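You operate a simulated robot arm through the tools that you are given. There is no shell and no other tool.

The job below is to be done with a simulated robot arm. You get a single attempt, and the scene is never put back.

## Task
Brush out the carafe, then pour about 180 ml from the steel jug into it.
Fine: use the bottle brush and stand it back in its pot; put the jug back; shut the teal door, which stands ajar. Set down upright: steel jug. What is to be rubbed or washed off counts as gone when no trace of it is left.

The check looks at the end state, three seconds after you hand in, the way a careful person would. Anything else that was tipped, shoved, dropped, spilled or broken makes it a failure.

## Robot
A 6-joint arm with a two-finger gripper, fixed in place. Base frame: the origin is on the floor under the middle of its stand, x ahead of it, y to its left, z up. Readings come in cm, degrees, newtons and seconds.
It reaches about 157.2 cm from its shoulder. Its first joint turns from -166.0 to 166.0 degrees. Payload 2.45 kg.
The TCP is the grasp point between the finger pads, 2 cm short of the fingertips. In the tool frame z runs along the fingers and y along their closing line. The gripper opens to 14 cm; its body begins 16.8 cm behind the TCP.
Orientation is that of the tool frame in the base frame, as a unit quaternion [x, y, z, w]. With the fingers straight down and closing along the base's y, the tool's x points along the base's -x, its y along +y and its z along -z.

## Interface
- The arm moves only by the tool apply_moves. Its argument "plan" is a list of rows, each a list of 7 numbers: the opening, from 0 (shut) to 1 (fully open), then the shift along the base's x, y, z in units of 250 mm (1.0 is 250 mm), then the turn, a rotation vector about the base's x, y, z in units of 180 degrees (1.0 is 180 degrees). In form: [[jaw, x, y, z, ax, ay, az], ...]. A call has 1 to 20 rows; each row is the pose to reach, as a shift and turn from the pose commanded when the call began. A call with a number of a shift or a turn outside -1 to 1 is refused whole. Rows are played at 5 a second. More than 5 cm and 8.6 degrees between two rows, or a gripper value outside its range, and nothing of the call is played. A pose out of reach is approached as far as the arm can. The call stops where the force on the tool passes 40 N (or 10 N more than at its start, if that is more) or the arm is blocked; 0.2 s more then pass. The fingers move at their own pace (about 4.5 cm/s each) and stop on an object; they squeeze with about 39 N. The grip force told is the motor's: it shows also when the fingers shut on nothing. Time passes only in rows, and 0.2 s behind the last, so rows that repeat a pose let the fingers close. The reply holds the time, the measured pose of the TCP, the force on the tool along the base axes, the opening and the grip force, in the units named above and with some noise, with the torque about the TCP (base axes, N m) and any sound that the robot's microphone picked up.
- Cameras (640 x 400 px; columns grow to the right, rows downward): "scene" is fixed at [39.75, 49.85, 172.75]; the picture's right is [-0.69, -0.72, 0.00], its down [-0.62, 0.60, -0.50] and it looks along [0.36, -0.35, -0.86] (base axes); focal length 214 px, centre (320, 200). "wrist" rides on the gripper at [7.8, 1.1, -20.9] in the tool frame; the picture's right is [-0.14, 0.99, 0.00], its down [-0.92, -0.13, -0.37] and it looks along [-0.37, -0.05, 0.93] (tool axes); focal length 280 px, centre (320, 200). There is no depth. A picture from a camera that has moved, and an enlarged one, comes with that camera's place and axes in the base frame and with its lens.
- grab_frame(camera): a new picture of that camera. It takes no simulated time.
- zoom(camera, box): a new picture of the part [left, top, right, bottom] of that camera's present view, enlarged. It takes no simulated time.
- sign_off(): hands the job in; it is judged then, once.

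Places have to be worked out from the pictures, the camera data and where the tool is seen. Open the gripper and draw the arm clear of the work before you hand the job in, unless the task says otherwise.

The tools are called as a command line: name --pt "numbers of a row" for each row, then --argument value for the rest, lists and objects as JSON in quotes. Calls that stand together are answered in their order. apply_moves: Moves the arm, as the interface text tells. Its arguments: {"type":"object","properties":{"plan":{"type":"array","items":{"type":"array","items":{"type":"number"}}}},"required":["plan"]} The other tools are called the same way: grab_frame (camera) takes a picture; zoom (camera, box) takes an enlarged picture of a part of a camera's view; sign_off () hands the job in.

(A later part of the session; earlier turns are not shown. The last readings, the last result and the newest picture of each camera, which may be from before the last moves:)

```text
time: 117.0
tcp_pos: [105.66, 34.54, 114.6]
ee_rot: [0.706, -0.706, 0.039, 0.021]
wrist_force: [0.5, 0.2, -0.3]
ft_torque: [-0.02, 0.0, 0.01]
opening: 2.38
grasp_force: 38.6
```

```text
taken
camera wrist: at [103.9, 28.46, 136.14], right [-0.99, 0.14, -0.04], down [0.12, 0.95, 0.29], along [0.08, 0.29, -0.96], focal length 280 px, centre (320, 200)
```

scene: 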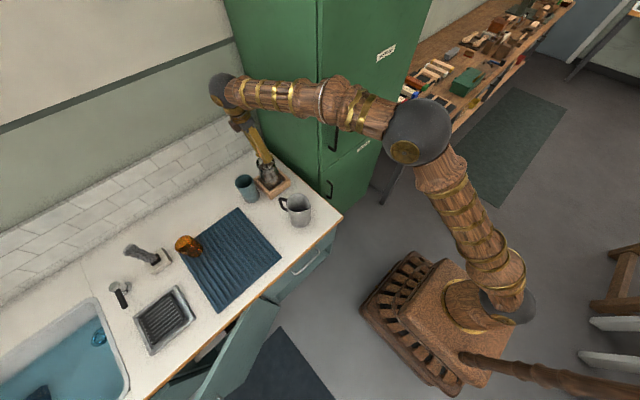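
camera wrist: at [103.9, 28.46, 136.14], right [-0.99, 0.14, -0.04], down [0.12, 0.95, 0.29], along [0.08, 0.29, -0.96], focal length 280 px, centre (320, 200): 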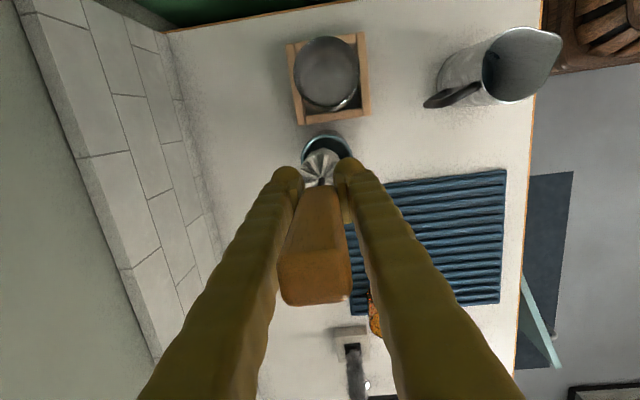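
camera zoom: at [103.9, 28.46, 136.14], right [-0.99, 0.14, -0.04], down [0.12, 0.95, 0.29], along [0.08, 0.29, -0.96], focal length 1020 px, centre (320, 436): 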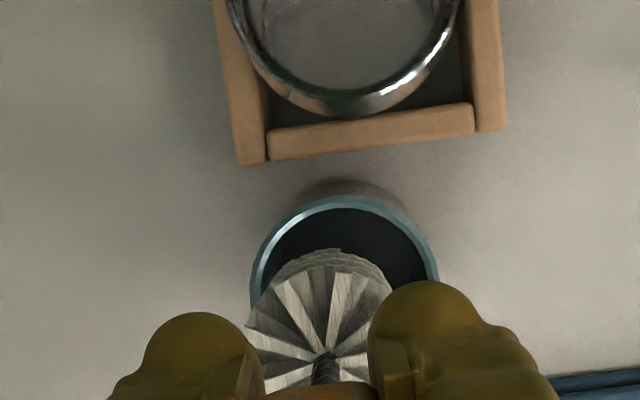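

The pot hasn't moved. The brush now reads star (105.7, 35.0) and bottom (105.5, 35.8), with the pot centre at (105.7, 35.4), so the axis is within about 0.5 cm. I'll lower in very small steps, checking forces each time.

apply_moves --pt "0 0.004 0 -0.012 0 0 0" --pt "0 0.004 -0.004 -0.024 -0.004 0 0" --pt "0 0.004 -0.004 -0.036 -0.008 0 0" --pt "0 0.004 -0.004 -0.048 -0.008 0 0" --pt "0 0.004 -0.004 -0.06 -0.008 0 0" --pt "0 0.004 -0.004 -0.072 -0.008 0 0" --pt "0 0.004 -0.004 -0.072 -0.008 0 0"

zoom --camera "scene" --box '[220, 145, 270, 205]'

zoom --camera "wrist" --box '[260, 100, 380, 190]'

```text
time: 118.6
tcp_pos: [105.79, 34.45, 112.83]
ee_rot: [-0.706, 0.706, -0.048, -0.03]
wrist_force: [-0.6, -0.1, -0.7]
ft_torque: [0.0, -0.03, 0.02]
opening: 2.37
grasp_force: 39.5
```

```text
6.67 times, centred on (245, 175) of scene
camera zoom: at [39.75, 49.85, 172.75], right [-0.69, -0.72, 0.0], down [-0.62, 0.6, -0.5], along [0.36, -0.35, -0.86], focal length 1430 px, centre (820, 367)
```

zoom: 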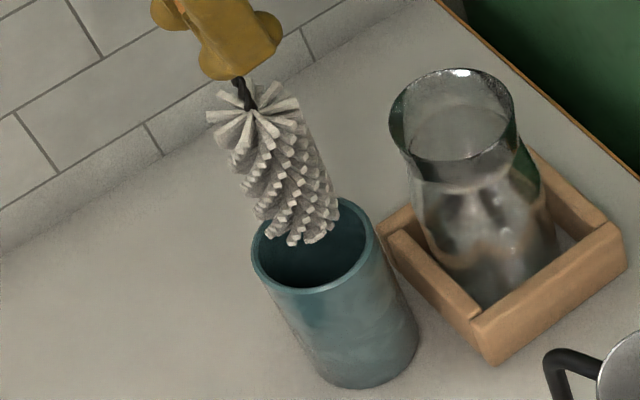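

```text
4.44 times, centred on (320, 145) of wrist
camera zoom: at [104.05, 28.89, 134.51], right [-0.99, 0.14, -0.04], down [0.12, 0.96, 0.27], along [0.08, 0.26, -0.96], focal length 1246 px, centre (320, 444)
```

zoom: 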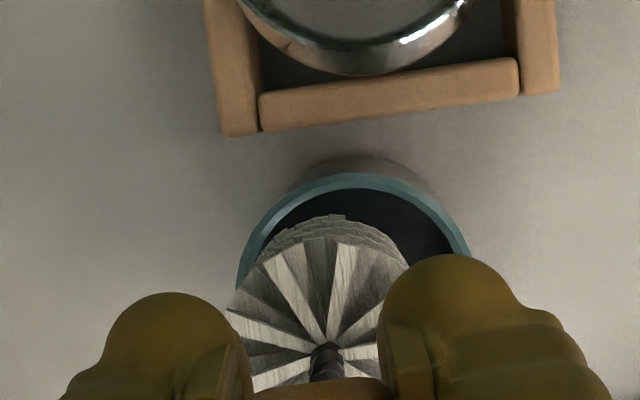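

Both views agree the brush bottom is within about 0.4 cm of the pot axis. A quarter-centimetre correction and then slow lowering past the rim.

apply_moves --pt "0 -0.01 0.01 0 0 0 0" --pt "0 -0.01 0.01 -0.012 0 0 0" --pt "0 -0.01 0.01 -0.024 0 0 0" --pt "0 -0.01 0.01 -0.036 0 0 0" --pt "0 -0.01 0.01 -0.048 0 0 0" --pt "0 -0.01 0.01 -0.06 0 0 0" --pt "0 -0.01 0.01 -0.072 0 0 0" --pt "0 -0.01 0.01 -0.084 0 0 0" --pt "0 -0.01 0.01 -0.084 0 0 0"

zoom --camera "scene" --box '[220, 145, 270, 205]'

zoom --camera "wrist" --box '[260, 100, 380, 190]'

```text
time: 120.1
tcp_pos: [105.41, 34.68, 111.71]
ee_rot: [-0.705, 0.706, -0.05, -0.027]
wrist_force: [-1.9, -1.4, 9.3]
ft_torque: [-0.33, 0.0, -0.05]
opening: 2.35
grasp_force: 38.6
stopped in row 7: the force on the tool passed its limit at 42 N (the readings are from after the stop); the commanded pose is now the measured one
```

```text
6.67 times, centred on (245, 175) of scene
camera zoom: at [39.75, 49.85, 172.75], right [-0.69, -0.72, 0.0], down [-0.62, 0.6, -0.5], along [0.36, -0.35, -0.86], focal length 1430 px, centre (820, 367)
```

zoom: 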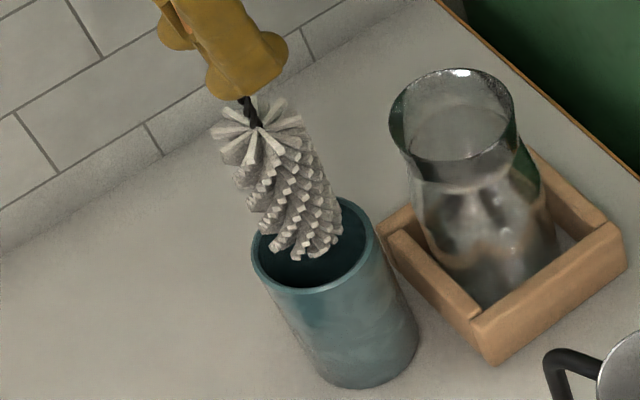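

```text
4.44 times, centred on (320, 145) of wrist
camera zoom: at [103.58, 29.12, 133.34], right [-0.99, 0.14, -0.05], down [0.12, 0.96, 0.27], along [0.08, 0.26, -0.96], focal length 1246 px, centre (320, 444)
```

zoom: 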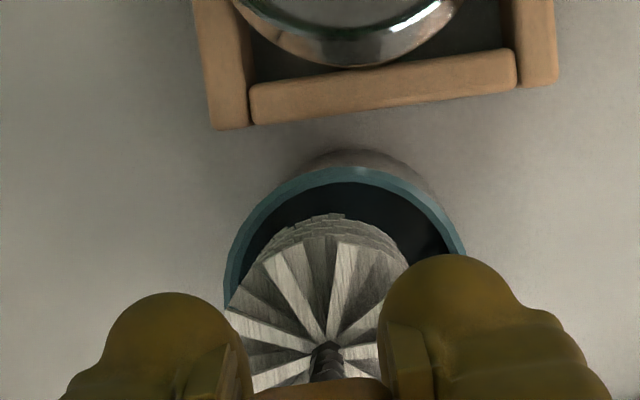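

The brush touched the rim again on its +x side and I've stopped. I'll look closely at where the brush bottom meets the pot rim.

zoom --camera "scene" --box '[228, 160, 262, 192]'

zoom --camera "wrist" --box '[290, 125, 370, 185]'

```text
12.50 times, centred on (245, 176) of scene
camera zoom: at [39.75, 49.85, 172.75], right [-0.69, -0.72, 0.0], down [-0.62, 0.6, -0.5], along [0.36, -0.35, -0.86], focal length 2681 px, centre (1258, 500)
```

zoom: 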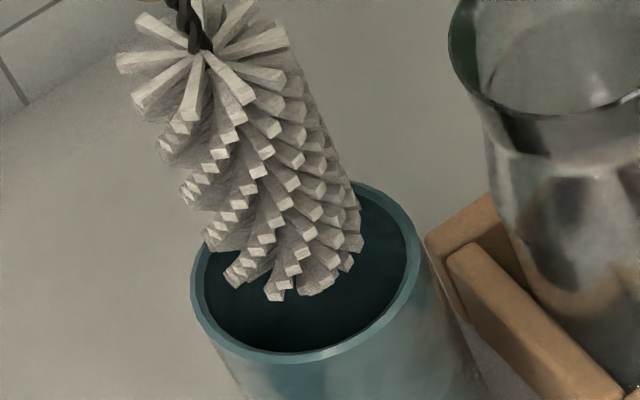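

```text
6.67 times, centred on (330, 155) of wrist
camera zoom: at [103.58, 29.12, 133.34], right [-0.99, 0.14, -0.05], down [0.12, 0.96, 0.27], along [0.08, 0.26, -0.96], focal length 1869 px, centre (253, 500)
```

zoom: 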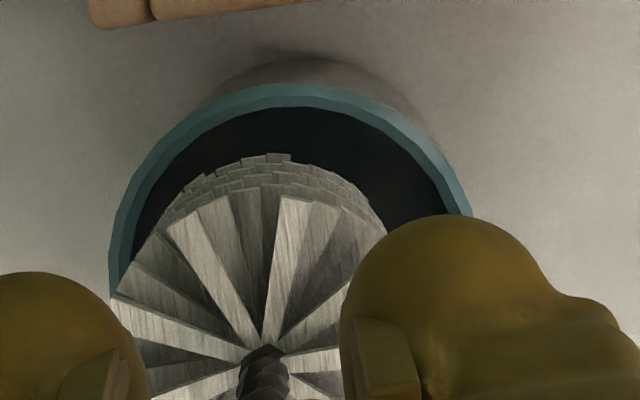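

Brush bottom sits about 0.5–0.6 cm too far toward +x of the pot centre, with only about 0.9 cm of margin. I'll lift 1.2 cm, trim the tilt and shift toward −x, and re-check.

apply_moves --pt "0 0 0 0.01 0 0 0" --pt "0 0 0 0.024 0 0 0" --pt "0 0 0 0.048 0 0 0" --pt "0 -0.006 0 0.048 0 0.008 0" --pt "0 -0.006 0 0.048 0 0.008 0"

zoom --camera "scene" --box '[228, 160, 262, 192]'

zoom --camera "wrist" --box '[290, 125, 370, 185]'

```text
time: 121.3
tcp_pos: [105.24, 34.74, 112.83]
ee_rot: [0.706, -0.706, 0.041, 0.037]
wrist_force: [-1.2, 0.1, 0.2]
ft_torque: [0.04, -0.02, -0.02]
opening: 2.37
grasp_force: 39.2
```

```text
12.50 times, centred on (245, 176) of scene
camera zoom: at [39.75, 49.85, 172.75], right [-0.69, -0.72, 0.0], down [-0.62, 0.6, -0.5], along [0.36, -0.35, -0.86], focal length 2681 px, centre (1258, 500)
```

zoom: 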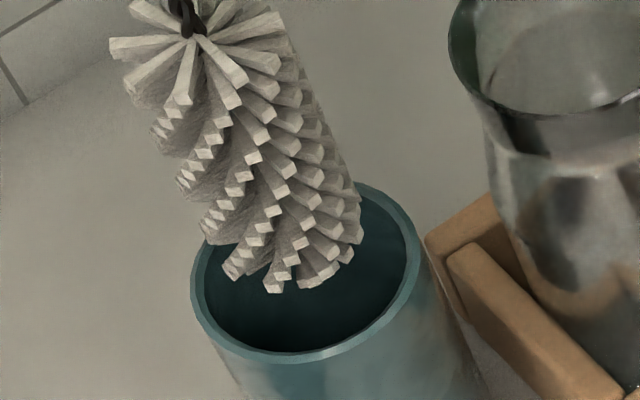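

```text
6.67 times, centred on (330, 155) of wrist
camera zoom: at [104.04, 29.15, 134.48], right [-0.99, 0.14, -0.02], down [0.13, 0.96, 0.27], along [0.06, 0.26, -0.96], focal length 1869 px, centre (253, 500)
```

zoom: 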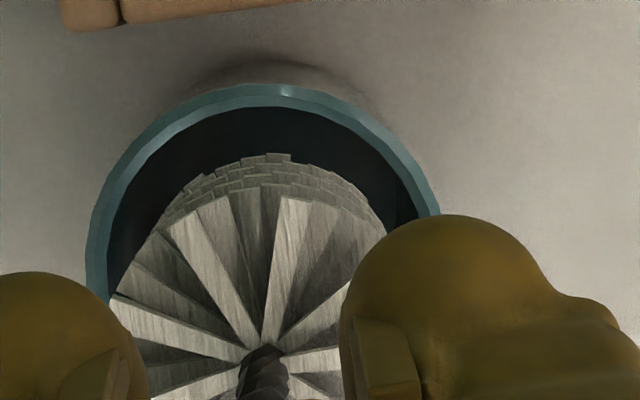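

Both views now show the brush bottom centred on the pot axis within about 0.2 cm. Lowering slowly again.

apply_moves --pt "0 0.003 0 -0.008 0 0 0" --pt "0 0.003 0 -0.016 0 0 0" --pt "0 0.003 0 -0.024 0 0 0" --pt "0 0.003 0 -0.032 0 0 0" --pt "0 0.003 0 -0.04 0 0 0" --pt "0 0.003 0 -0.048 0 0 0" --pt "0 0.003 0 -0.056 0 0 0" --pt "0 0.003 0 -0.064 0 0 0" --pt "0 0.003 0 -0.072 0 0 0" --pt "0 0.003 0 -0.08 0 0 0" --pt "0 0.003 0 -0.08 0 0 0"

zoom --camera "scene" --box '[228, 160, 262, 192]'

zoom --camera "wrist" --box '[290, 125, 370, 185]'

```text
time: 123.7
tcp_pos: [105.37, 34.66, 110.85]
ee_rot: [0.706, -0.706, 0.039, 0.036]
wrist_force: [1.0, -0.4, -0.8]
ft_torque: [0.0, -0.03, -0.02]
opening: 2.36
grasp_force: 39.0
```

```text
12.50 times, centred on (245, 176) of scene
camera zoom: at [39.75, 49.85, 172.75], right [-0.69, -0.72, 0.0], down [-0.62, 0.6, -0.5], along [0.36, -0.35, -0.86], focal length 2681 px, centre (1258, 500)
```

zoom: 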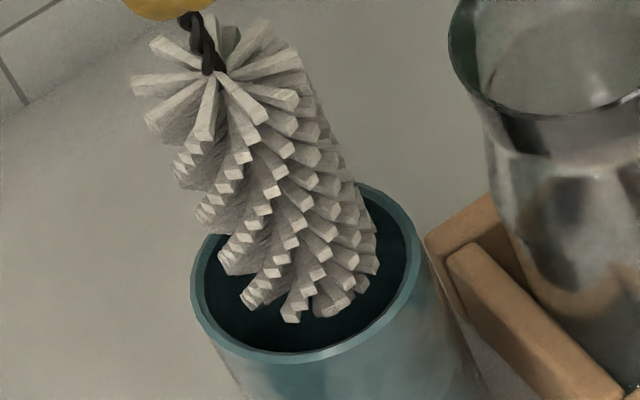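

```text
6.67 times, centred on (330, 155) of wrist
camera zoom: at [104.12, 29.11, 132.48], right [-0.99, 0.14, -0.02], down [0.13, 0.96, 0.27], along [0.06, 0.26, -0.96], focal length 1869 px, centre (253, 500)
```

zoom: 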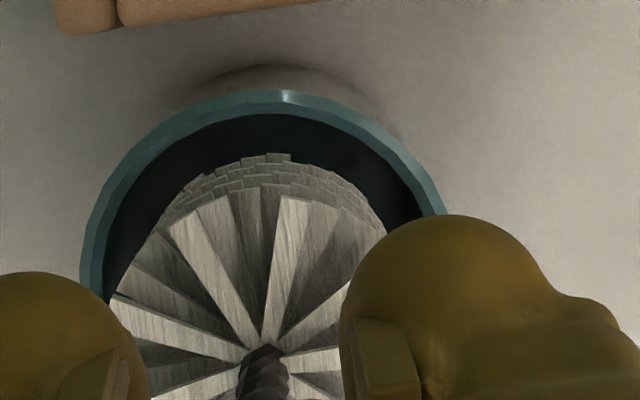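

It has passed the rim height with no contact. Continuing down gradually.

apply_moves --pt "0 0 0 -0.012 0 0 0" --pt "0 0 0 -0.024 0 0 0" --pt "0 0 0 -0.036 0 0 0" --pt "0 0 0 -0.048 0 0 0" --pt "0 0 0 -0.06 0 0 0" --pt "0 0 0 -0.072 0 0 0" --pt "0 0 0 -0.084 0 0 0" --pt "0 0 0 -0.096 0 0 0" --pt "0 0 0 -0.108 0 0 0" --pt "0 0 0 -0.12 0 0 0" --pt "0 0 0 -0.132 0 0 0" --pt "0 0 0 -0.144 0 0 0" --pt "0 0 0 -0.156 0 0 0" --pt "0 0 0 -0.168 0 0 0" --pt "0 0 0 -0.18 0 0 0" --pt "0 0 0 -0.18 0 0 0"

zoom --camera "scene" --box '[220, 145, 270, 205]'

zoom --camera "wrist" --box '[260, 100, 380, 190]'

```text
time: 127.1
tcp_pos: [105.33, 34.66, 106.32]
ee_rot: [-0.706, 0.706, -0.039, -0.037]
wrist_force: [0.1, -0.8, -0.6]
ft_torque: [0.01, 0.01, 0.01]
opening: 2.37
grasp_force: 39.0
```

```text
6.67 times, centred on (245, 175) of scene
camera zoom: at [39.75, 49.85, 172.75], right [-0.69, -0.72, 0.0], down [-0.62, 0.6, -0.5], along [0.36, -0.35, -0.86], focal length 1430 px, centre (820, 367)
```

zoom: 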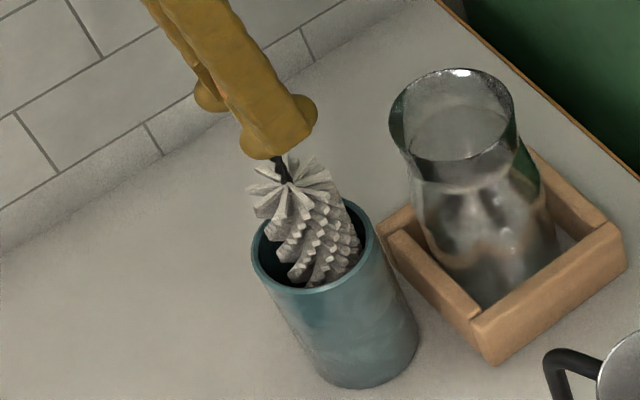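

```text
4.44 times, centred on (320, 145) of wrist
camera zoom: at [104.08, 29.11, 128.02], right [-0.99, 0.14, -0.02], down [0.13, 0.96, 0.27], along [0.06, 0.26, -0.96], focal length 1246 px, centre (320, 444)
```

zoom: 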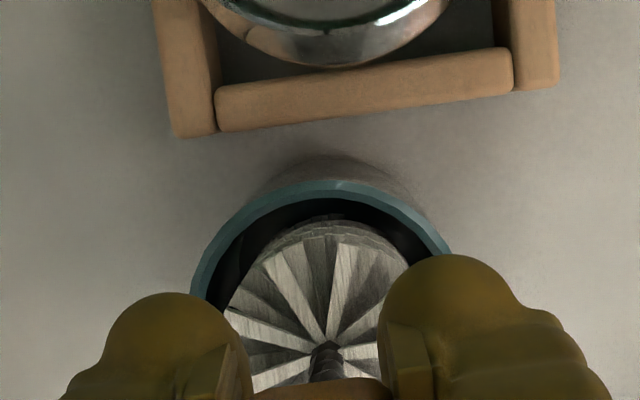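

Sliding in cleanly. Continuing down toward the pot floor.

apply_moves --pt "0 0 0 -0.014 0 0 0" --pt "0 0 0 -0.028 0 0 0" --pt "0 0 0 -0.042 0 0 0" --pt "0 0 0 -0.056 0 0 0" --pt "0 0 0 -0.07 0 0 0" --pt "0 0 0 -0.084 0 0 0" --pt "0 0 0 -0.098 0 0 0" --pt "0 0 0 -0.112 0 0 0" --pt "0 0 0 -0.126 0 0 0" --pt "0 0 0 -0.14 0 0 0" --pt "0 0 0 -0.154 0 0 0" --pt "0 0 0 -0.168 0 0 0" --pt "0 0 0 -0.182 0 0 0" --pt "0 0 0 -0.196 0 0 0" --pt "0 0 0 -0.21 0 0 0" --pt "0 0 0 -0.21 0 0 0"

zoom --camera "scene" --box '[220, 145, 270, 205]'

zoom --camera "wrist" --box '[260, 100, 380, 190]'

```text
time: 130.5
tcp_pos: [105.29, 34.89, 101.09]
ee_rot: [0.706, -0.706, 0.04, 0.036]
wrist_force: [0.4, -0.3, -0.6]
ft_torque: [-0.01, 0.03, -0.04]
opening: 2.35
grasp_force: 39.1
```

```text
6.67 times, centred on (245, 175) of scene
camera zoom: at [39.75, 49.85, 172.75], right [-0.69, -0.72, 0.0], down [-0.62, 0.6, -0.5], along [0.36, -0.35, -0.86], focal length 1430 px, centre (820, 367)
```

zoom: 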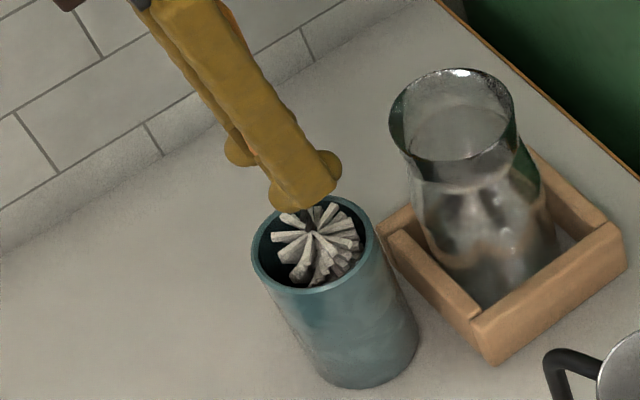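

```text
4.44 times, centred on (320, 145) of wrist
camera zoom: at [104.07, 29.16, 122.76], right [-0.99, 0.14, -0.02], down [0.13, 0.96, 0.27], along [0.06, 0.26, -0.96], focal length 1246 px, centre (320, 444)
```

zoom: 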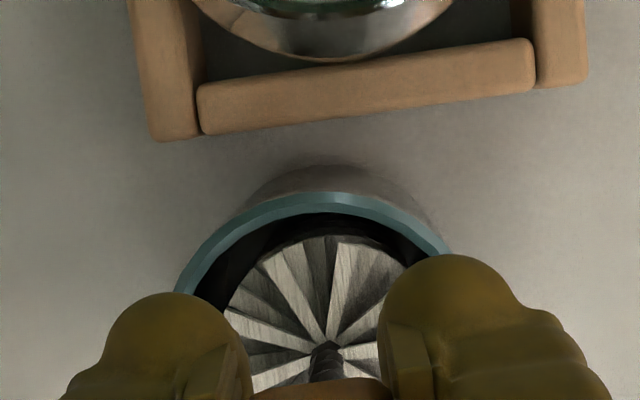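

Near the floor now; feeling for contact in small steps.

apply_moves --pt "0 0 0 -0.006 0 0 0" --pt "0 0 0 -0.012 0 0 0" --pt "0 0 0 -0.018 0 0 0" --pt "0 0 0 -0.024 0 0 0" --pt "0 0 0 -0.03 0 0 0" --pt "0 0 0 -0.036 0 0 0" --pt "0 0 0 -0.042 0 0 0" --pt "0 0 0 -0.048 0 0 0" --pt "0 0 0 -0.048 0 0 0"

```text
time: 132.5
tcp_pos: [105.33, 34.76, 99.86]
ee_rot: [0.706, -0.706, 0.04, 0.037]
wrist_force: [0.4, 0.3, -0.5]
ft_torque: [-0.04, -0.02, 0.03]
opening: 2.36
grasp_force: 38.9
```

apply_moves --pt "0 0 0 -0.004 0 0 0" --pt "0 0 0 -0.008 0 0 0" --pt "0 0 0 -0.012 0 0 0" --pt "0 0 0 -0.016 0 0 0" --pt "0 0 0 -0.02 0 0 0" --pt "0 0 0 -0.024 0 0 0" --pt "0 0 0 -0.024 0 0 0"

```text
time: 134.1
tcp_pos: [105.33, 34.66, 99.41]
ee_rot: [0.706, -0.706, 0.04, 0.036]
wrist_force: [0.6, -0.9, -0.7]
ft_torque: [-0.01, -0.02, -0.01]
opening: 2.35
grasp_force: 38.4
```

No floor contact yet at 99.4, with fingertips still about 6 cm above the pot rim. I'll continue in 0.1 cm steps.

apply_moves --pt "0 0 0 -0.004 0 0 0" --pt "0 0 0 -0.008 0 0 0" --pt "0 0 0 -0.012 0 0 0" --pt "0 0 0 -0.016 0 0 0" --pt "0 0 0 -0.02 0 0 0" --pt "0 0 0 -0.024 0 0 0" --pt "0 0 0 -0.028 0 0 0" --pt "0 0 0 -0.028 0 0 0"

zoom --camera "scene" --box '[220, 145, 270, 205]'

```text
time: 136.1
tcp_pos: [105.37, 34.77, 98.98]
ee_rot: [0.707, -0.706, 0.041, 0.035]
wrist_force: [0.0, 0.0, 4.7]
ft_torque: [-0.25, 0.1, 0.02]
opening: 2.36
grasp_force: 39.2
stopped in row 8: the force on the tool passed its limit at 41 N (the readings are from after the stop); the commanded pose is now the measured one
```

```text
6.67 times, centred on (245, 175) of scene
camera zoom: at [39.75, 49.85, 172.75], right [-0.69, -0.72, 0.0], down [-0.62, 0.6, -0.5], along [0.36, -0.35, -0.86], focal length 1430 px, centre (820, 367)
```

zoom: 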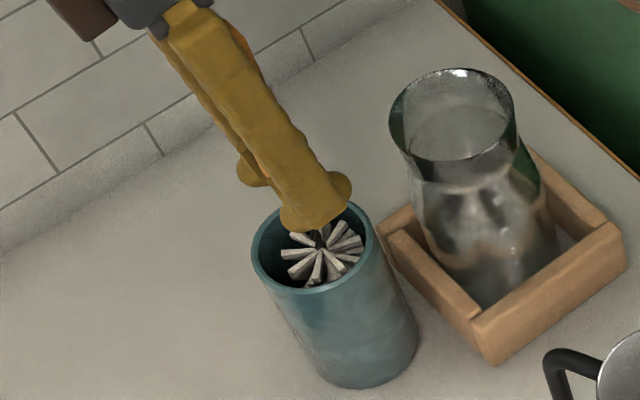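

The brush is resting on the pot floor. I'll open the fingers in place and look at how it stands.

apply_moves --pt "0.2 0 0 0.004 0 0 0" --pt "0.3 0 0 0.004 0 0 0" --pt "0.5 0 0 0.004 0 0 0" --pt "0.7 0 0 0.004 0 0 0" --pt "0.8 0 0 0.004 0 0 0" --pt "0.8 0 0 0.004 0 0 0" --pt "0.8 0 0 0.004 0 0 0"

grab_frame --camera "wrist"

zoom --camera "scene" --box '[200, 100, 300, 210]'

```text
time: 137.7
tcp_pos: [105.3, 34.69, 98.94]
ee_rot: [-0.706, 0.706, -0.04, -0.035]
wrist_force: [-0.9, 0.0, 0.7]
ft_torque: [0.02, 0.0, 0.05]
opening: 11.22
grasp_force: 0.1
```

```text
taken
camera wrist: at [104.02, 29.09, 120.6], right [-0.99, 0.14, -0.02], down [0.12, 0.95, 0.27], along [0.06, 0.26, -0.96], focal length 280 px, centre (320, 200)
```

wrist: 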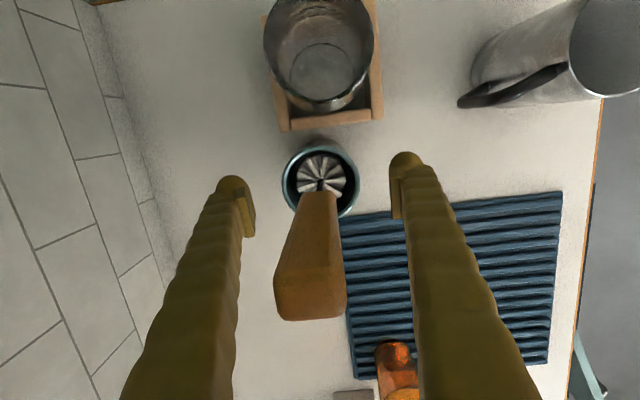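

```text
3.64 times, centred on (250, 155) of scene
camera zoom: at [39.75, 49.85, 172.75], right [-0.69, -0.72, 0.0], down [-0.62, 0.6, -0.5], along [0.36, -0.35, -0.86], focal length 780 px, centre (574, 364)
```

zoom: 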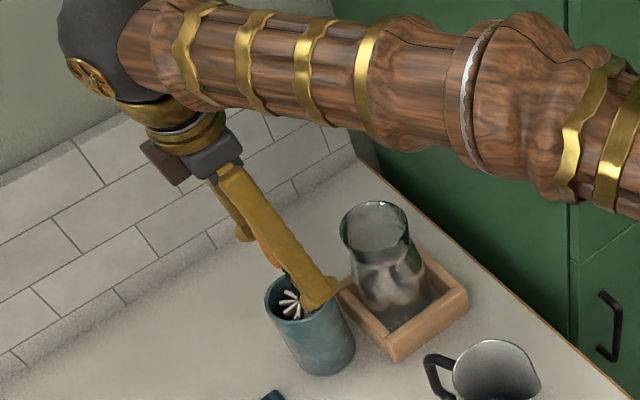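

The brush stands in its pot. I'll raise the gripper straight up clear of the handle.

apply_moves --pt "0.8 0 0 0.06 0 0 0" --pt "0.8 0 0 0.14 0 0 0" --pt "0.8 0 0 0.24 0 0 0" --pt "0.8 0 0 0.36 0 0 0" --pt "0.8 0 0 0.48 0 0 0" --pt "0.8 0 0 0.6 0 0 0" --pt "0.8 0 0 0.7 0 0 0" --pt "0.8 0 0 0.74 0 0 0" --pt "0.8 0 0 0.74 0 0 0"

grab_frame --camera "wrist"

zoom --camera "scene" --box '[200, 100, 340, 240]'

```text
time: 139.7
tcp_pos: [105.3, 34.82, 117.43]
ee_rot: [-0.706, 0.706, -0.04, -0.035]
wrist_force: [-0.3, -0.2, -0.3]
ft_torque: [0.02, -0.02, 0.02]
opening: 11.21
grasp_force: 0.0
```

```text
taken
camera wrist: at [104.01, 29.22, 139.05], right [-0.99, 0.14, -0.02], down [0.12, 0.95, 0.27], along [0.06, 0.26, -0.96], focal length 280 px, centre (320, 200)
```

wrist: 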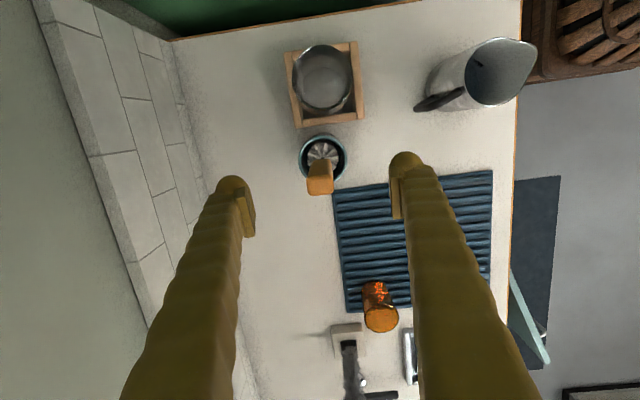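

```text
2.86 times, centred on (270, 170) of scene
camera zoom: at [39.75, 49.85, 172.75], right [-0.69, -0.72, 0.0], down [-0.62, 0.6, -0.5], along [0.36, -0.35, -0.86], focal length 613 px, centre (463, 286)
```

zoom: 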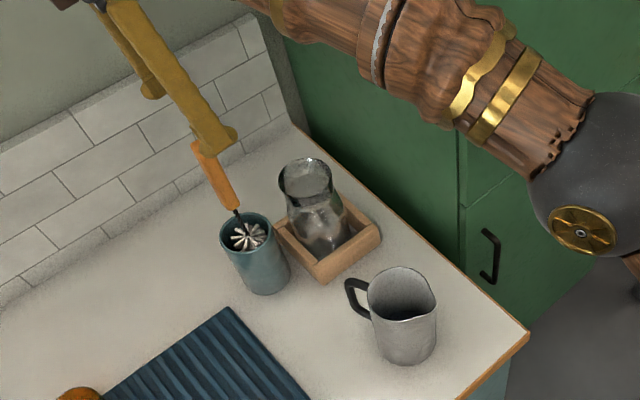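

The brush is back in its pot, upright. Now I'll study the jug: rim, handle and spout direction, and water level.

zoom --camera "wrist" --box '[400, 20, 550, 130]'

zoom --camera "scene" --box '[270, 180, 325, 235]'

```text
3.64 times, centred on (475, 75) of wrist
camera zoom: at [104.01, 29.22, 139.05], right [-0.99, 0.14, -0.02], down [0.12, 0.95, 0.27], along [0.06, 0.26, -0.96], focal length 1020 px, centre (-244, 654)
```

zoom: 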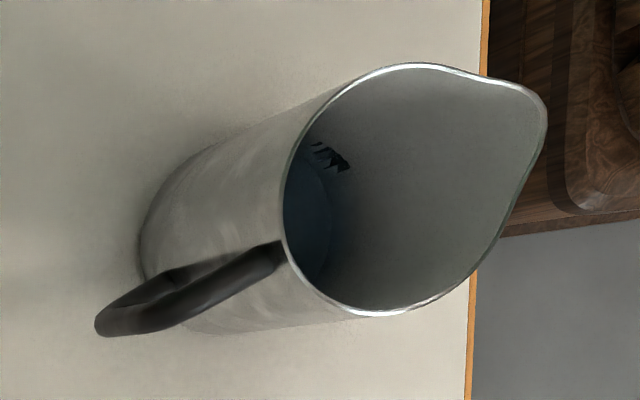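

```text
7.27 times, centred on (298, 208) of scene
camera zoom: at [39.75, 49.85, 172.75], right [-0.69, -0.72, 0.0], down [-0.62, 0.6, -0.5], along [0.36, -0.35, -0.86], focal length 1560 px, centre (484, 146)
```

zoom: 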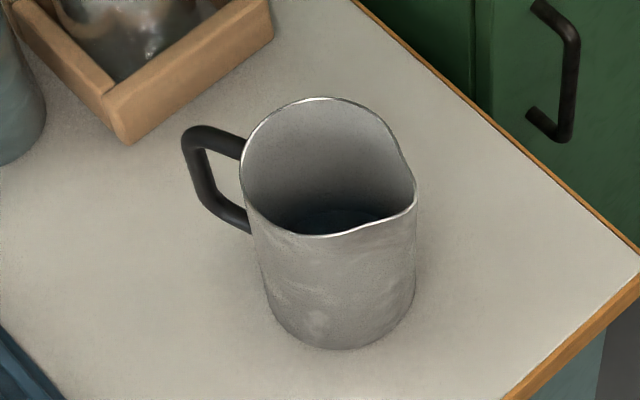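

The jug is a cylinder of roughly 4.7 cm radius, its base at z≈79.3 and rim at z≈96. Its spout points toward azimuth ~210° and the handle toward ~31°. I'll straighten the gripper and move over the jug for a precise overhead look.

apply_moves --pt "0.8 0 0 0.02 0.0337 0.0022 0" --pt "0.8 -0.18 -0.05 0.08 0.0337 0.0022 0" --pt "0.8 -0.36 -0.1 0.08 0.0337 0.0022 0" --pt "0.8 -0.54 -0.16 0.08 0.0337 0.0022 0" --pt "0.8 -0.72 -0.22 0.08 0.0337 0.0022 0" --pt "0.8 -0.88 -0.28 0.08 0.0337 0.0022 0" --pt "1 -1.0 -0.31 0.08 0.0337 0.0022 0" --pt "1 -1.0 -0.31 0.08 0.0337 0.0022 0"

apply_moves --pt "1 0 0 0.02 0 0 -0.042" --pt "1 0 0 0.04 0 0 -0.084" --pt "1 0 0 0.06 0 0 -0.126" --pt "1 0 0 0.08 0 0 -0.168" --pt "1 0 0 0.1 0 0 -0.21" --pt "1 0 0 0.12 0 0 -0.252" --pt "1 0 0 0.14 0 0 -0.294" --pt "1 0 0 0.16 0 0 -0.3278" --pt "1 0 0 0.16 0 0 -0.3278"

grab_frame --camera "wrist"

grab_frame --camera "scene"

```text
time: 141.5
tcp_pos: [80.58, 27.08, 119.35]
ee_rot: [0.707, -0.707, 0.0, 0.0]
wrist_force: [-0.3, 0.2, -0.5]
ft_torque: [0.0, 0.01, -0.02]
opening: 14.0
grasp_force: 0.1
```

```text
time: 143.5
tcp_pos: [80.37, 26.97, 123.46]
ee_rot: [-0.267, 0.964, -0.002, 0.0]
wrist_force: [0.5, -0.3, 0.8]
ft_torque: [-0.03, -0.01, 0.04]
opening: 13.98
grasp_force: 0.0
```

```text
taken
camera wrist: at [73.11, 23.8, 144.42], right [-0.39, 0.92, 0.0], down [0.86, 0.36, 0.37], along [0.34, 0.14, -0.93], focal length 280 px, centre (320, 200)
```

wrist: 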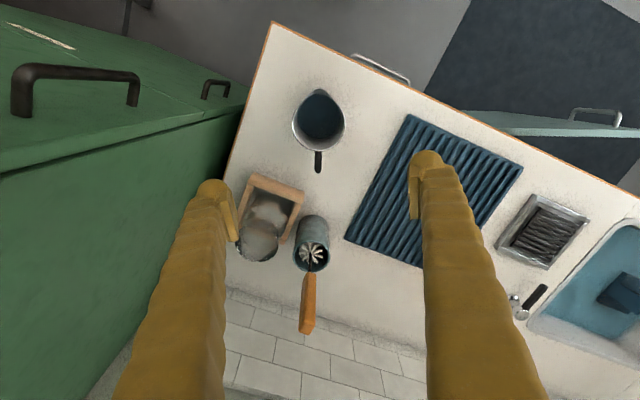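

```text
taken
```

scene: 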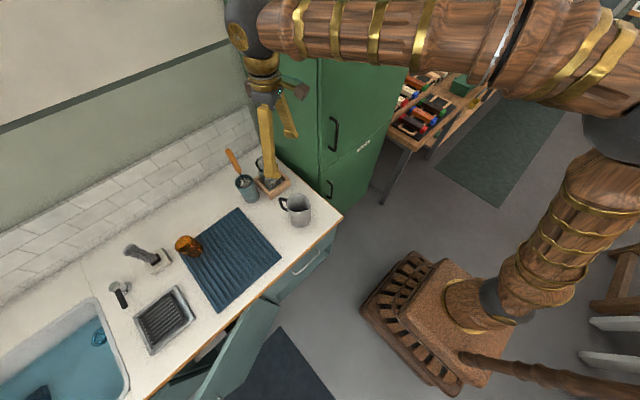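

Now the jug is nearly below the camera, with spout and handle aligned with the picture's vertical. I'll zoom for measurements.

zoom --camera "wrist" --box '[270, 75, 370, 185]'

zoom --camera "wrist" --box '[285, 85, 355, 155]'

```text
3.64 times, centred on (320, 130) of wrist
camera zoom: at [73.11, 23.8, 144.42], right [-0.39, 0.92, 0.0], down [0.86, 0.36, 0.37], along [0.34, 0.14, -0.93], focal length 1020 px, centre (320, 454)
```

zoom: 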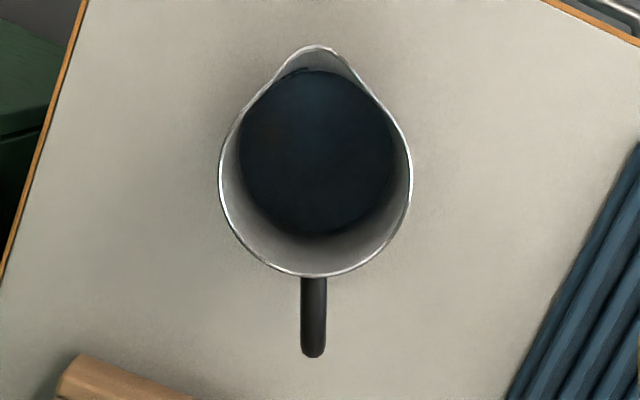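

```text
5.71 times, centred on (320, 120) of wrist
camera zoom: at [73.11, 23.8, 144.42], right [-0.39, 0.92, 0.0], down [0.86, 0.36, 0.37], along [0.34, 0.14, -0.93], focal length 1602 px, centre (320, 657)
```

zoom: 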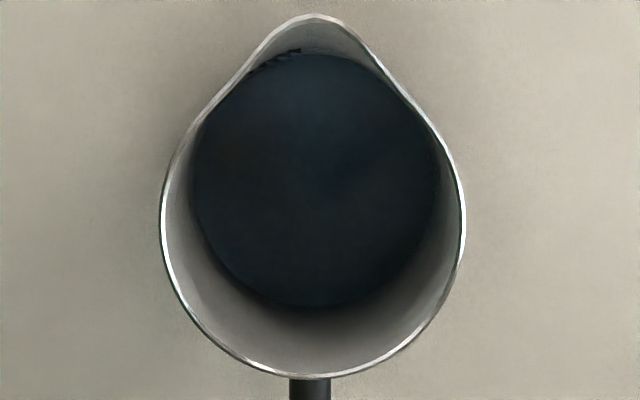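

The rim centre is at about (78.5, 25.9), outer radius 4.45, and the spout-to-handle axis runs along azimuth 202°/22°. I'll zoom in on the jug interior from the scene camera to judge the water level.

zoom --camera "scene" --box '[283, 190, 315, 216]'

zoom --camera "wrist" --box '[300, 85, 335, 110]'

```text
15.38 times, centred on (299, 203) of scene
camera zoom: at [39.75, 49.85, 172.75], right [-0.69, -0.72, 0.0], down [-0.62, 0.6, -0.5], along [0.36, -0.35, -0.86], focal length 3300 px, centre (643, 154)
```

zoom: 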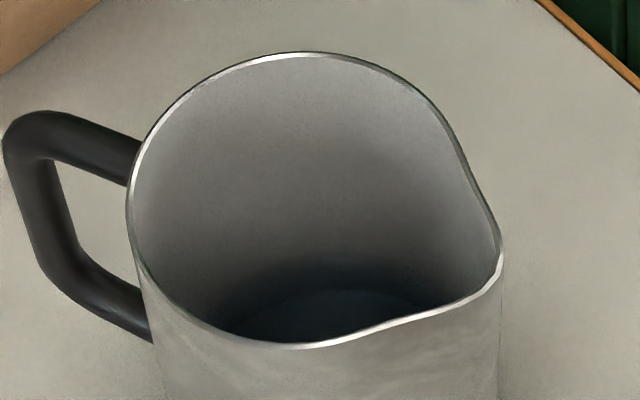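

```text
16.00 times, centred on (318, 98) of wrist
camera zoom: at [73.11, 23.8, 144.42], right [-0.39, 0.92, 0.0], down [0.86, 0.36, 0.37], along [0.34, 0.14, -0.93], focal length 4486 px, centre (360, 1840)
```

zoom: 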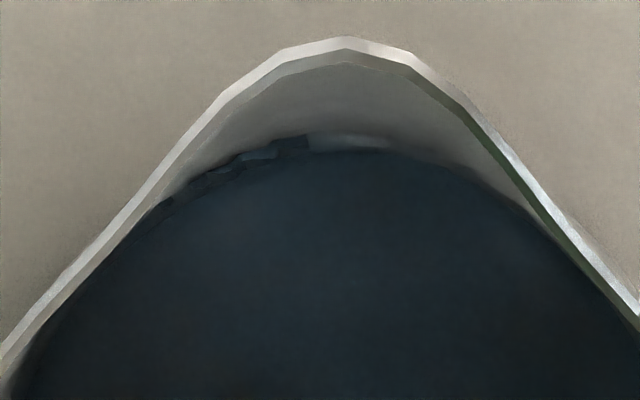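

The water seems shallow, roughly 2.5–4 cm deep. I'll grip the jug from above with the fingers on the two sides perpendicular to the spout–handle line. First I'll turn the gripper 9°, centre over (78.5, 25.9), and come down to just above the rim to check alignment.

apply_moves --pt "1 -0.03 -0.02 -0.06 0 0 -0.025" --pt "1 -0.075 -0.043 -0.12 0 0 -0.05" --pt "1 -0.075 -0.043 -0.26 0 0 -0.05" --pt "1 -0.075 -0.043 -0.4 0 0 -0.05" --pt "1 -0.075 -0.043 -0.54 0 0 -0.05" --pt "1 -0.075 -0.043 -0.54 0 0 -0.05"

grab_frame --camera "wrist"

zoom --camera "scene" --box '[230, 140, 350, 240]'

```text
time: 144.9
tcp_pos: [78.51, 25.7, 109.91]
ee_rot: [-0.191, 0.982, -0.001, -0.001]
wrist_force: [0.0, 0.0, -0.7]
ft_torque: [0.01, -0.01, 0.02]
opening: 13.98
grasp_force: 0.0
```

```text
taken
camera wrist: at [70.79, 23.77, 130.89], right [-0.24, 0.97, 0.0], down [0.9, 0.23, 0.37], along [0.36, 0.09, -0.93], focal length 280 px, centre (320, 200)
```

wrist: 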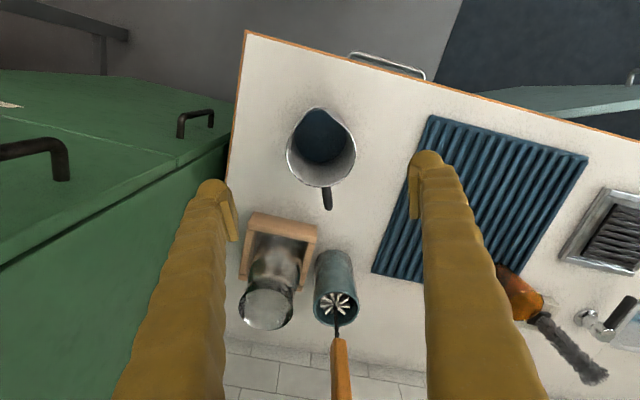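

```text
4.00 times, centred on (290, 190) of scene
camera zoom: at [39.75, 49.85, 172.75], right [-0.69, -0.72, 0.0], down [-0.62, 0.6, -0.5], along [0.36, -0.35, -0.86], focal length 858 px, centre (440, 240)
```

zoom: 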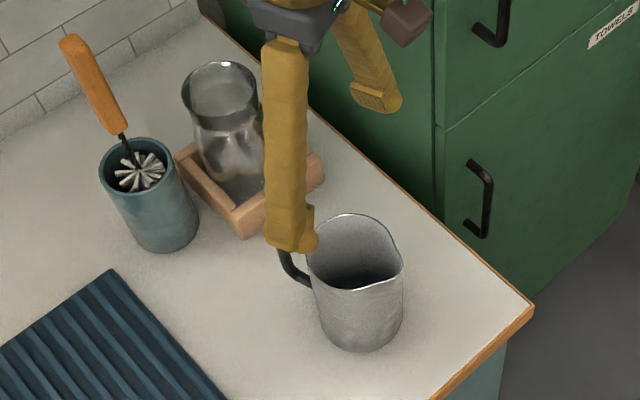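

The jug is centred between the open fingers and the closing line is perpendicular to the handle. I'll descend to z≈87 around it.

apply_moves --pt "1 0 0 -0.14 0 0 0" --pt "1 0 0 -0.28 0 0 0" --pt "1 0 0 -0.42 0 0 0" --pt "1 0 0 -0.56 0 0 0" --pt "1 0 0 -0.7 0 0 0" --pt "1 0 0 -0.82 0 0 0" --pt "1 0 0 -0.91 0 0 0" --pt "1 0 0 -0.91 0 0 0"

grab_frame --camera "wrist"

zoom --camera "scene" --box '[230, 140, 350, 240]'

```text
time: 146.7
tcp_pos: [78.46, 25.93, 87.18]
ee_rot: [-0.191, 0.982, -0.001, -0.001]
wrist_force: [-0.4, -0.3, 0.5]
ft_torque: [-0.01, -0.01, 0.02]
opening: 13.97
grasp_force: 0.0
```

```text
taken
camera wrist: at [70.79, 23.93, 108.08], right [-0.24, 0.97, 0.0], down [0.9, 0.23, 0.37], along [0.36, 0.09, -0.93], focal length 280 px, centre (320, 200)
```

wrist: 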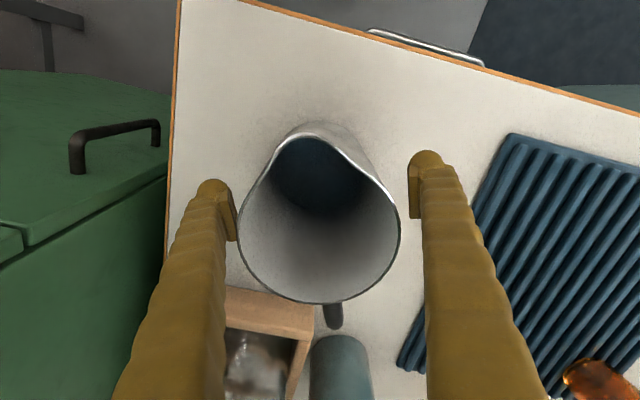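

```text
4.00 times, centred on (290, 190) of scene
camera zoom: at [39.75, 49.85, 172.75], right [-0.69, -0.72, 0.0], down [-0.62, 0.6, -0.5], along [0.36, -0.35, -0.86], focal length 858 px, centre (440, 240)
```

zoom: 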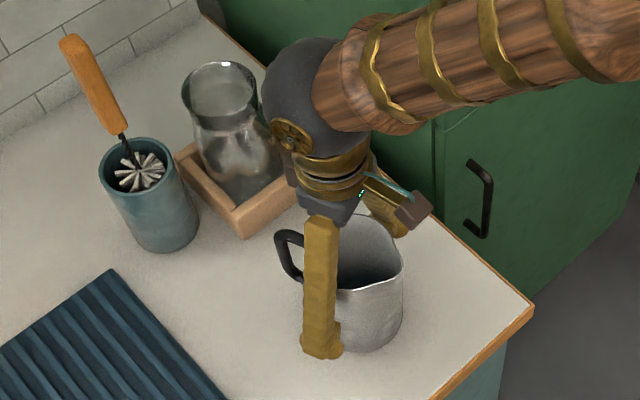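

The fingers straddle the jug with good clearance on both sides. I'll zoom into the jug for a better water-level reading before closing.

zoom --camera "wrist" --box '[230, 115, 410, 310]'

```text
2.05 times, centred on (320, 212) of wrist
camera zoom: at [70.79, 23.93, 108.08], right [-0.24, 0.97, 0.0], down [0.9, 0.23, 0.37], along [0.36, 0.09, -0.93], focal length 575 px, centre (320, 174)
```

zoom: 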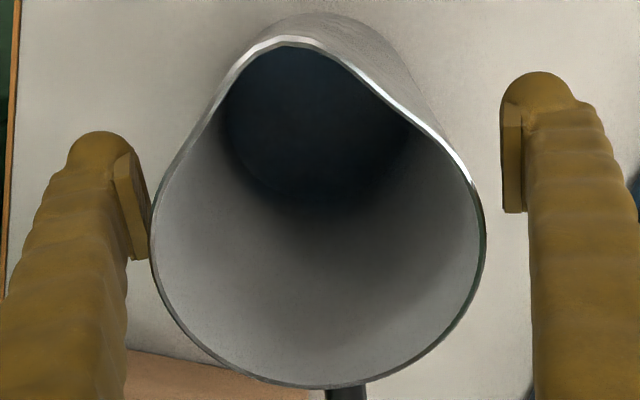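

Refined estimates: jug rim at z≈94.5, base at z≈78.3, water about 2–3 cm deep. I'll close the fingers on the jug body now.

apply_moves --pt "0 0 0 0 0 0 0" --pt "0 0 0 0 0 0 0" --pt "0 0 0 0 0 0 0" --pt "0 0 0 0 0 0 0" --pt "0 0 0 0 0 0 0" --pt "0 0 0 0 0 0 0"

zoom --camera "wrist" --box '[210, 95, 430, 330]'

```text
time: 148.1
tcp_pos: [78.41, 25.86, 87.17]
ee_rot: [-0.191, 0.982, -0.001, 0.0]
wrist_force: [-0.2, -2.0, 3.0]
ft_torque: [0.01, 0.02, -0.01]
opening: 9.0
grasp_force: 38.9
```

```text
1.70 times, centred on (320, 212) of wrist
camera zoom: at [70.79, 23.92, 108.11], right [-0.24, 0.97, 0.0], down [0.9, 0.23, 0.37], along [0.36, 0.09, -0.93], focal length 477 px, centre (320, 179)
```

zoom: 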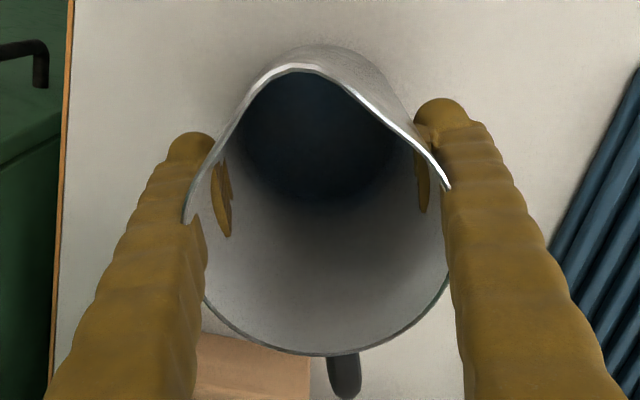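

Gripped at 9.0 cm diameter. I'll lift a few centimetres gently and read the weight.

apply_moves --pt "0 0 0 0.02 0 0 0" --pt "0 0 0 0.06 0 0 0" --pt "0 0 0 0.12 0 0 0" --pt "0 0 0 0.2 0 0 0" --pt "0 0 0 0.2 0 0 0" --pt "0 0 0 0.2 0 0 0"

zoom --camera "scene" --box '[230, 140, 350, 240]'

```text
time: 149.5
tcp_pos: [78.44, 25.75, 92.17]
ee_rot: [-0.191, 0.982, -0.002, 0.0]
wrist_force: [0.7, 0.1, -5.4]
ft_torque: [-0.02, 0.04, 0.03]
opening: 8.96
grasp_force: 38.8
```

```text
4.00 times, centred on (290, 190) of scene
camera zoom: at [39.75, 49.85, 172.75], right [-0.69, -0.72, 0.0], down [-0.62, 0.6, -0.5], along [0.36, -0.35, -0.86], focal length 858 px, centre (440, 240)
```

zoom: 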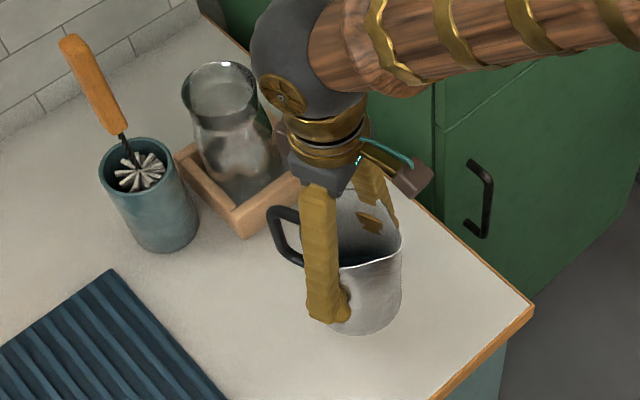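

The jug is up; first reading is about 5.4 N. I'll take several stationary readings to average the starting weight.

apply_moves --pt "0 0 0 0 0 0 0"

apply_moves --pt "0 0 0 0 0 0 0"

apply_moves --pt "0 0 0 0 0 0 0"

apply_moves --pt "0 0 0 0 0 0 0"

apply_moves --pt "0 0 0 0 0 0 0"

apply_moves --pt "0 0 0 0 0 0 0"

apply_moves --pt "0 0 0 0 0 0 0"

apply_moves --pt "0 0 0 0 0 0 0"

```text
time: 149.9
tcp_pos: [78.26, 25.72, 92.19]
ee_rot: [-0.19, 0.982, -0.001, -0.001]
wrist_force: [0.0, -1.4, -5.7]
ft_torque: [-0.02, 0.05, -0.01]
opening: 8.97
grasp_force: 39.3
```

```text
time: 150.3
tcp_pos: [78.23, 25.83, 92.16]
ee_rot: [-0.191, 0.982, -0.001, 0.0]
wrist_force: [-0.5, -0.7, -5.3]
ft_torque: [0.0, 0.03, 0.01]
opening: 8.96
grasp_force: 39.1
```

```text
time: 150.7
tcp_pos: [78.39, 25.87, 92.2]
ee_rot: [-0.191, 0.982, -0.002, -0.001]
wrist_force: [0.1, 0.2, -5.1]
ft_torque: [-0.02, 0.06, -0.03]
opening: 8.97
grasp_force: 38.6
```

```text
time: 151.1
tcp_pos: [78.39, 25.8, 92.25]
ee_rot: [-0.191, 0.982, -0.001, 0.0]
wrist_force: [-0.3, -0.1, -4.9]
ft_torque: [-0.04, 0.05, 0.0]
opening: 8.96
grasp_force: 39.1
```

```text
time: 151.5
tcp_pos: [78.39, 25.91, 92.07]
ee_rot: [-0.191, 0.982, 0.0, -0.001]
wrist_force: [0.6, 0.0, -5.4]
ft_torque: [-0.02, 0.06, -0.01]
opening: 8.96
grasp_force: 38.9
```

```text
time: 151.9
tcp_pos: [78.35, 25.81, 92.11]
ee_rot: [-0.191, 0.982, 0.0, -0.001]
wrist_force: [0.3, 0.0, -5.7]
ft_torque: [-0.02, 0.04, 0.01]
opening: 8.98
grasp_force: 38.9
```

```text
time: 152.3
tcp_pos: [78.36, 25.87, 92.17]
ee_rot: [-0.191, 0.982, -0.002, -0.001]
wrist_force: [-0.9, 0.7, -5.6]
ft_torque: [-0.05, 0.06, -0.02]
opening: 8.98
grasp_force: 39.1
```

```text
time: 152.7
tcp_pos: [78.23, 25.93, 92.23]
ee_rot: [-0.191, 0.981, -0.001, -0.001]
wrist_force: [-0.2, 0.2, -5.5]
ft_torque: [-0.04, 0.01, -0.02]
opening: 8.94
grasp_force: 38.9
```

Average weight is about 5.40 N, so the target after pouring 180 ml is about 3.63 N. I'll lift above carafe height, shift to y≈23, and yaw −22° so the spout faces straight toward the robot.

apply_moves --pt "0 0.02 -0.01 0.1 0 0 -0.03" --pt "0 0.05 -0.03 0.2 0 0 -0.06" --pt "0 0.09 -0.06 0.3 0 0 -0.09" --pt "0 0.13 -0.09 0.4 0 0 -0.1222" --pt "0 0.17 -0.105 0.5 0 0 -0.1222" --pt "0 0.2 -0.114 0.58 0 0 -0.1222" --pt "0 0.2 -0.114 0.58 0 0 -0.1222" --pt "0 0.2 -0.114 0.58 0 0 -0.1222"

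grab_frame --camera "scene"

grab_frame --camera "wrist"

```text
time: 154.5
tcp_pos: [83.5, 23.0, 106.6]
ee_rot: [0.0, 1.0, -0.001, -0.001]
wrist_force: [-0.2, -0.1, -5.1]
ft_torque: [0.01, 0.07, 0.01]
opening: 8.96
grasp_force: 39.2
```

```text
taken
```

scene: 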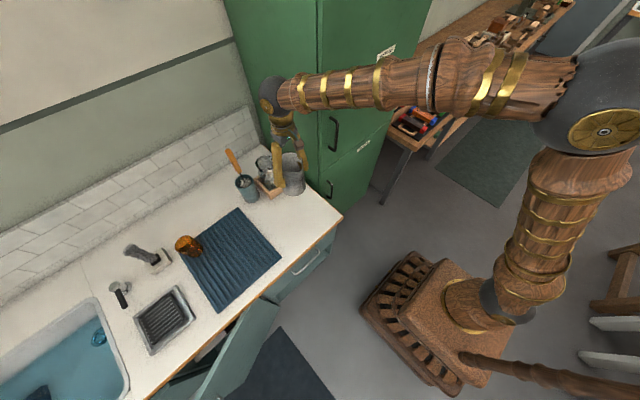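

```text
taken
camera wrist: at [75.72, 23.97, 127.6], right [0.14, 0.99, 0.0], down [0.92, -0.13, 0.37], along [0.36, -0.05, -0.93], focal length 280 px, centre (320, 200)
```

wrist: 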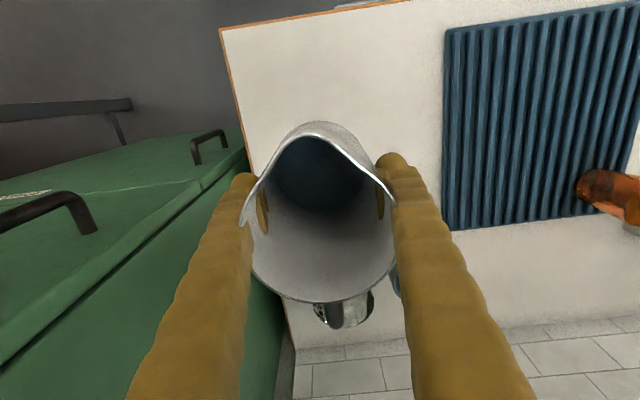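

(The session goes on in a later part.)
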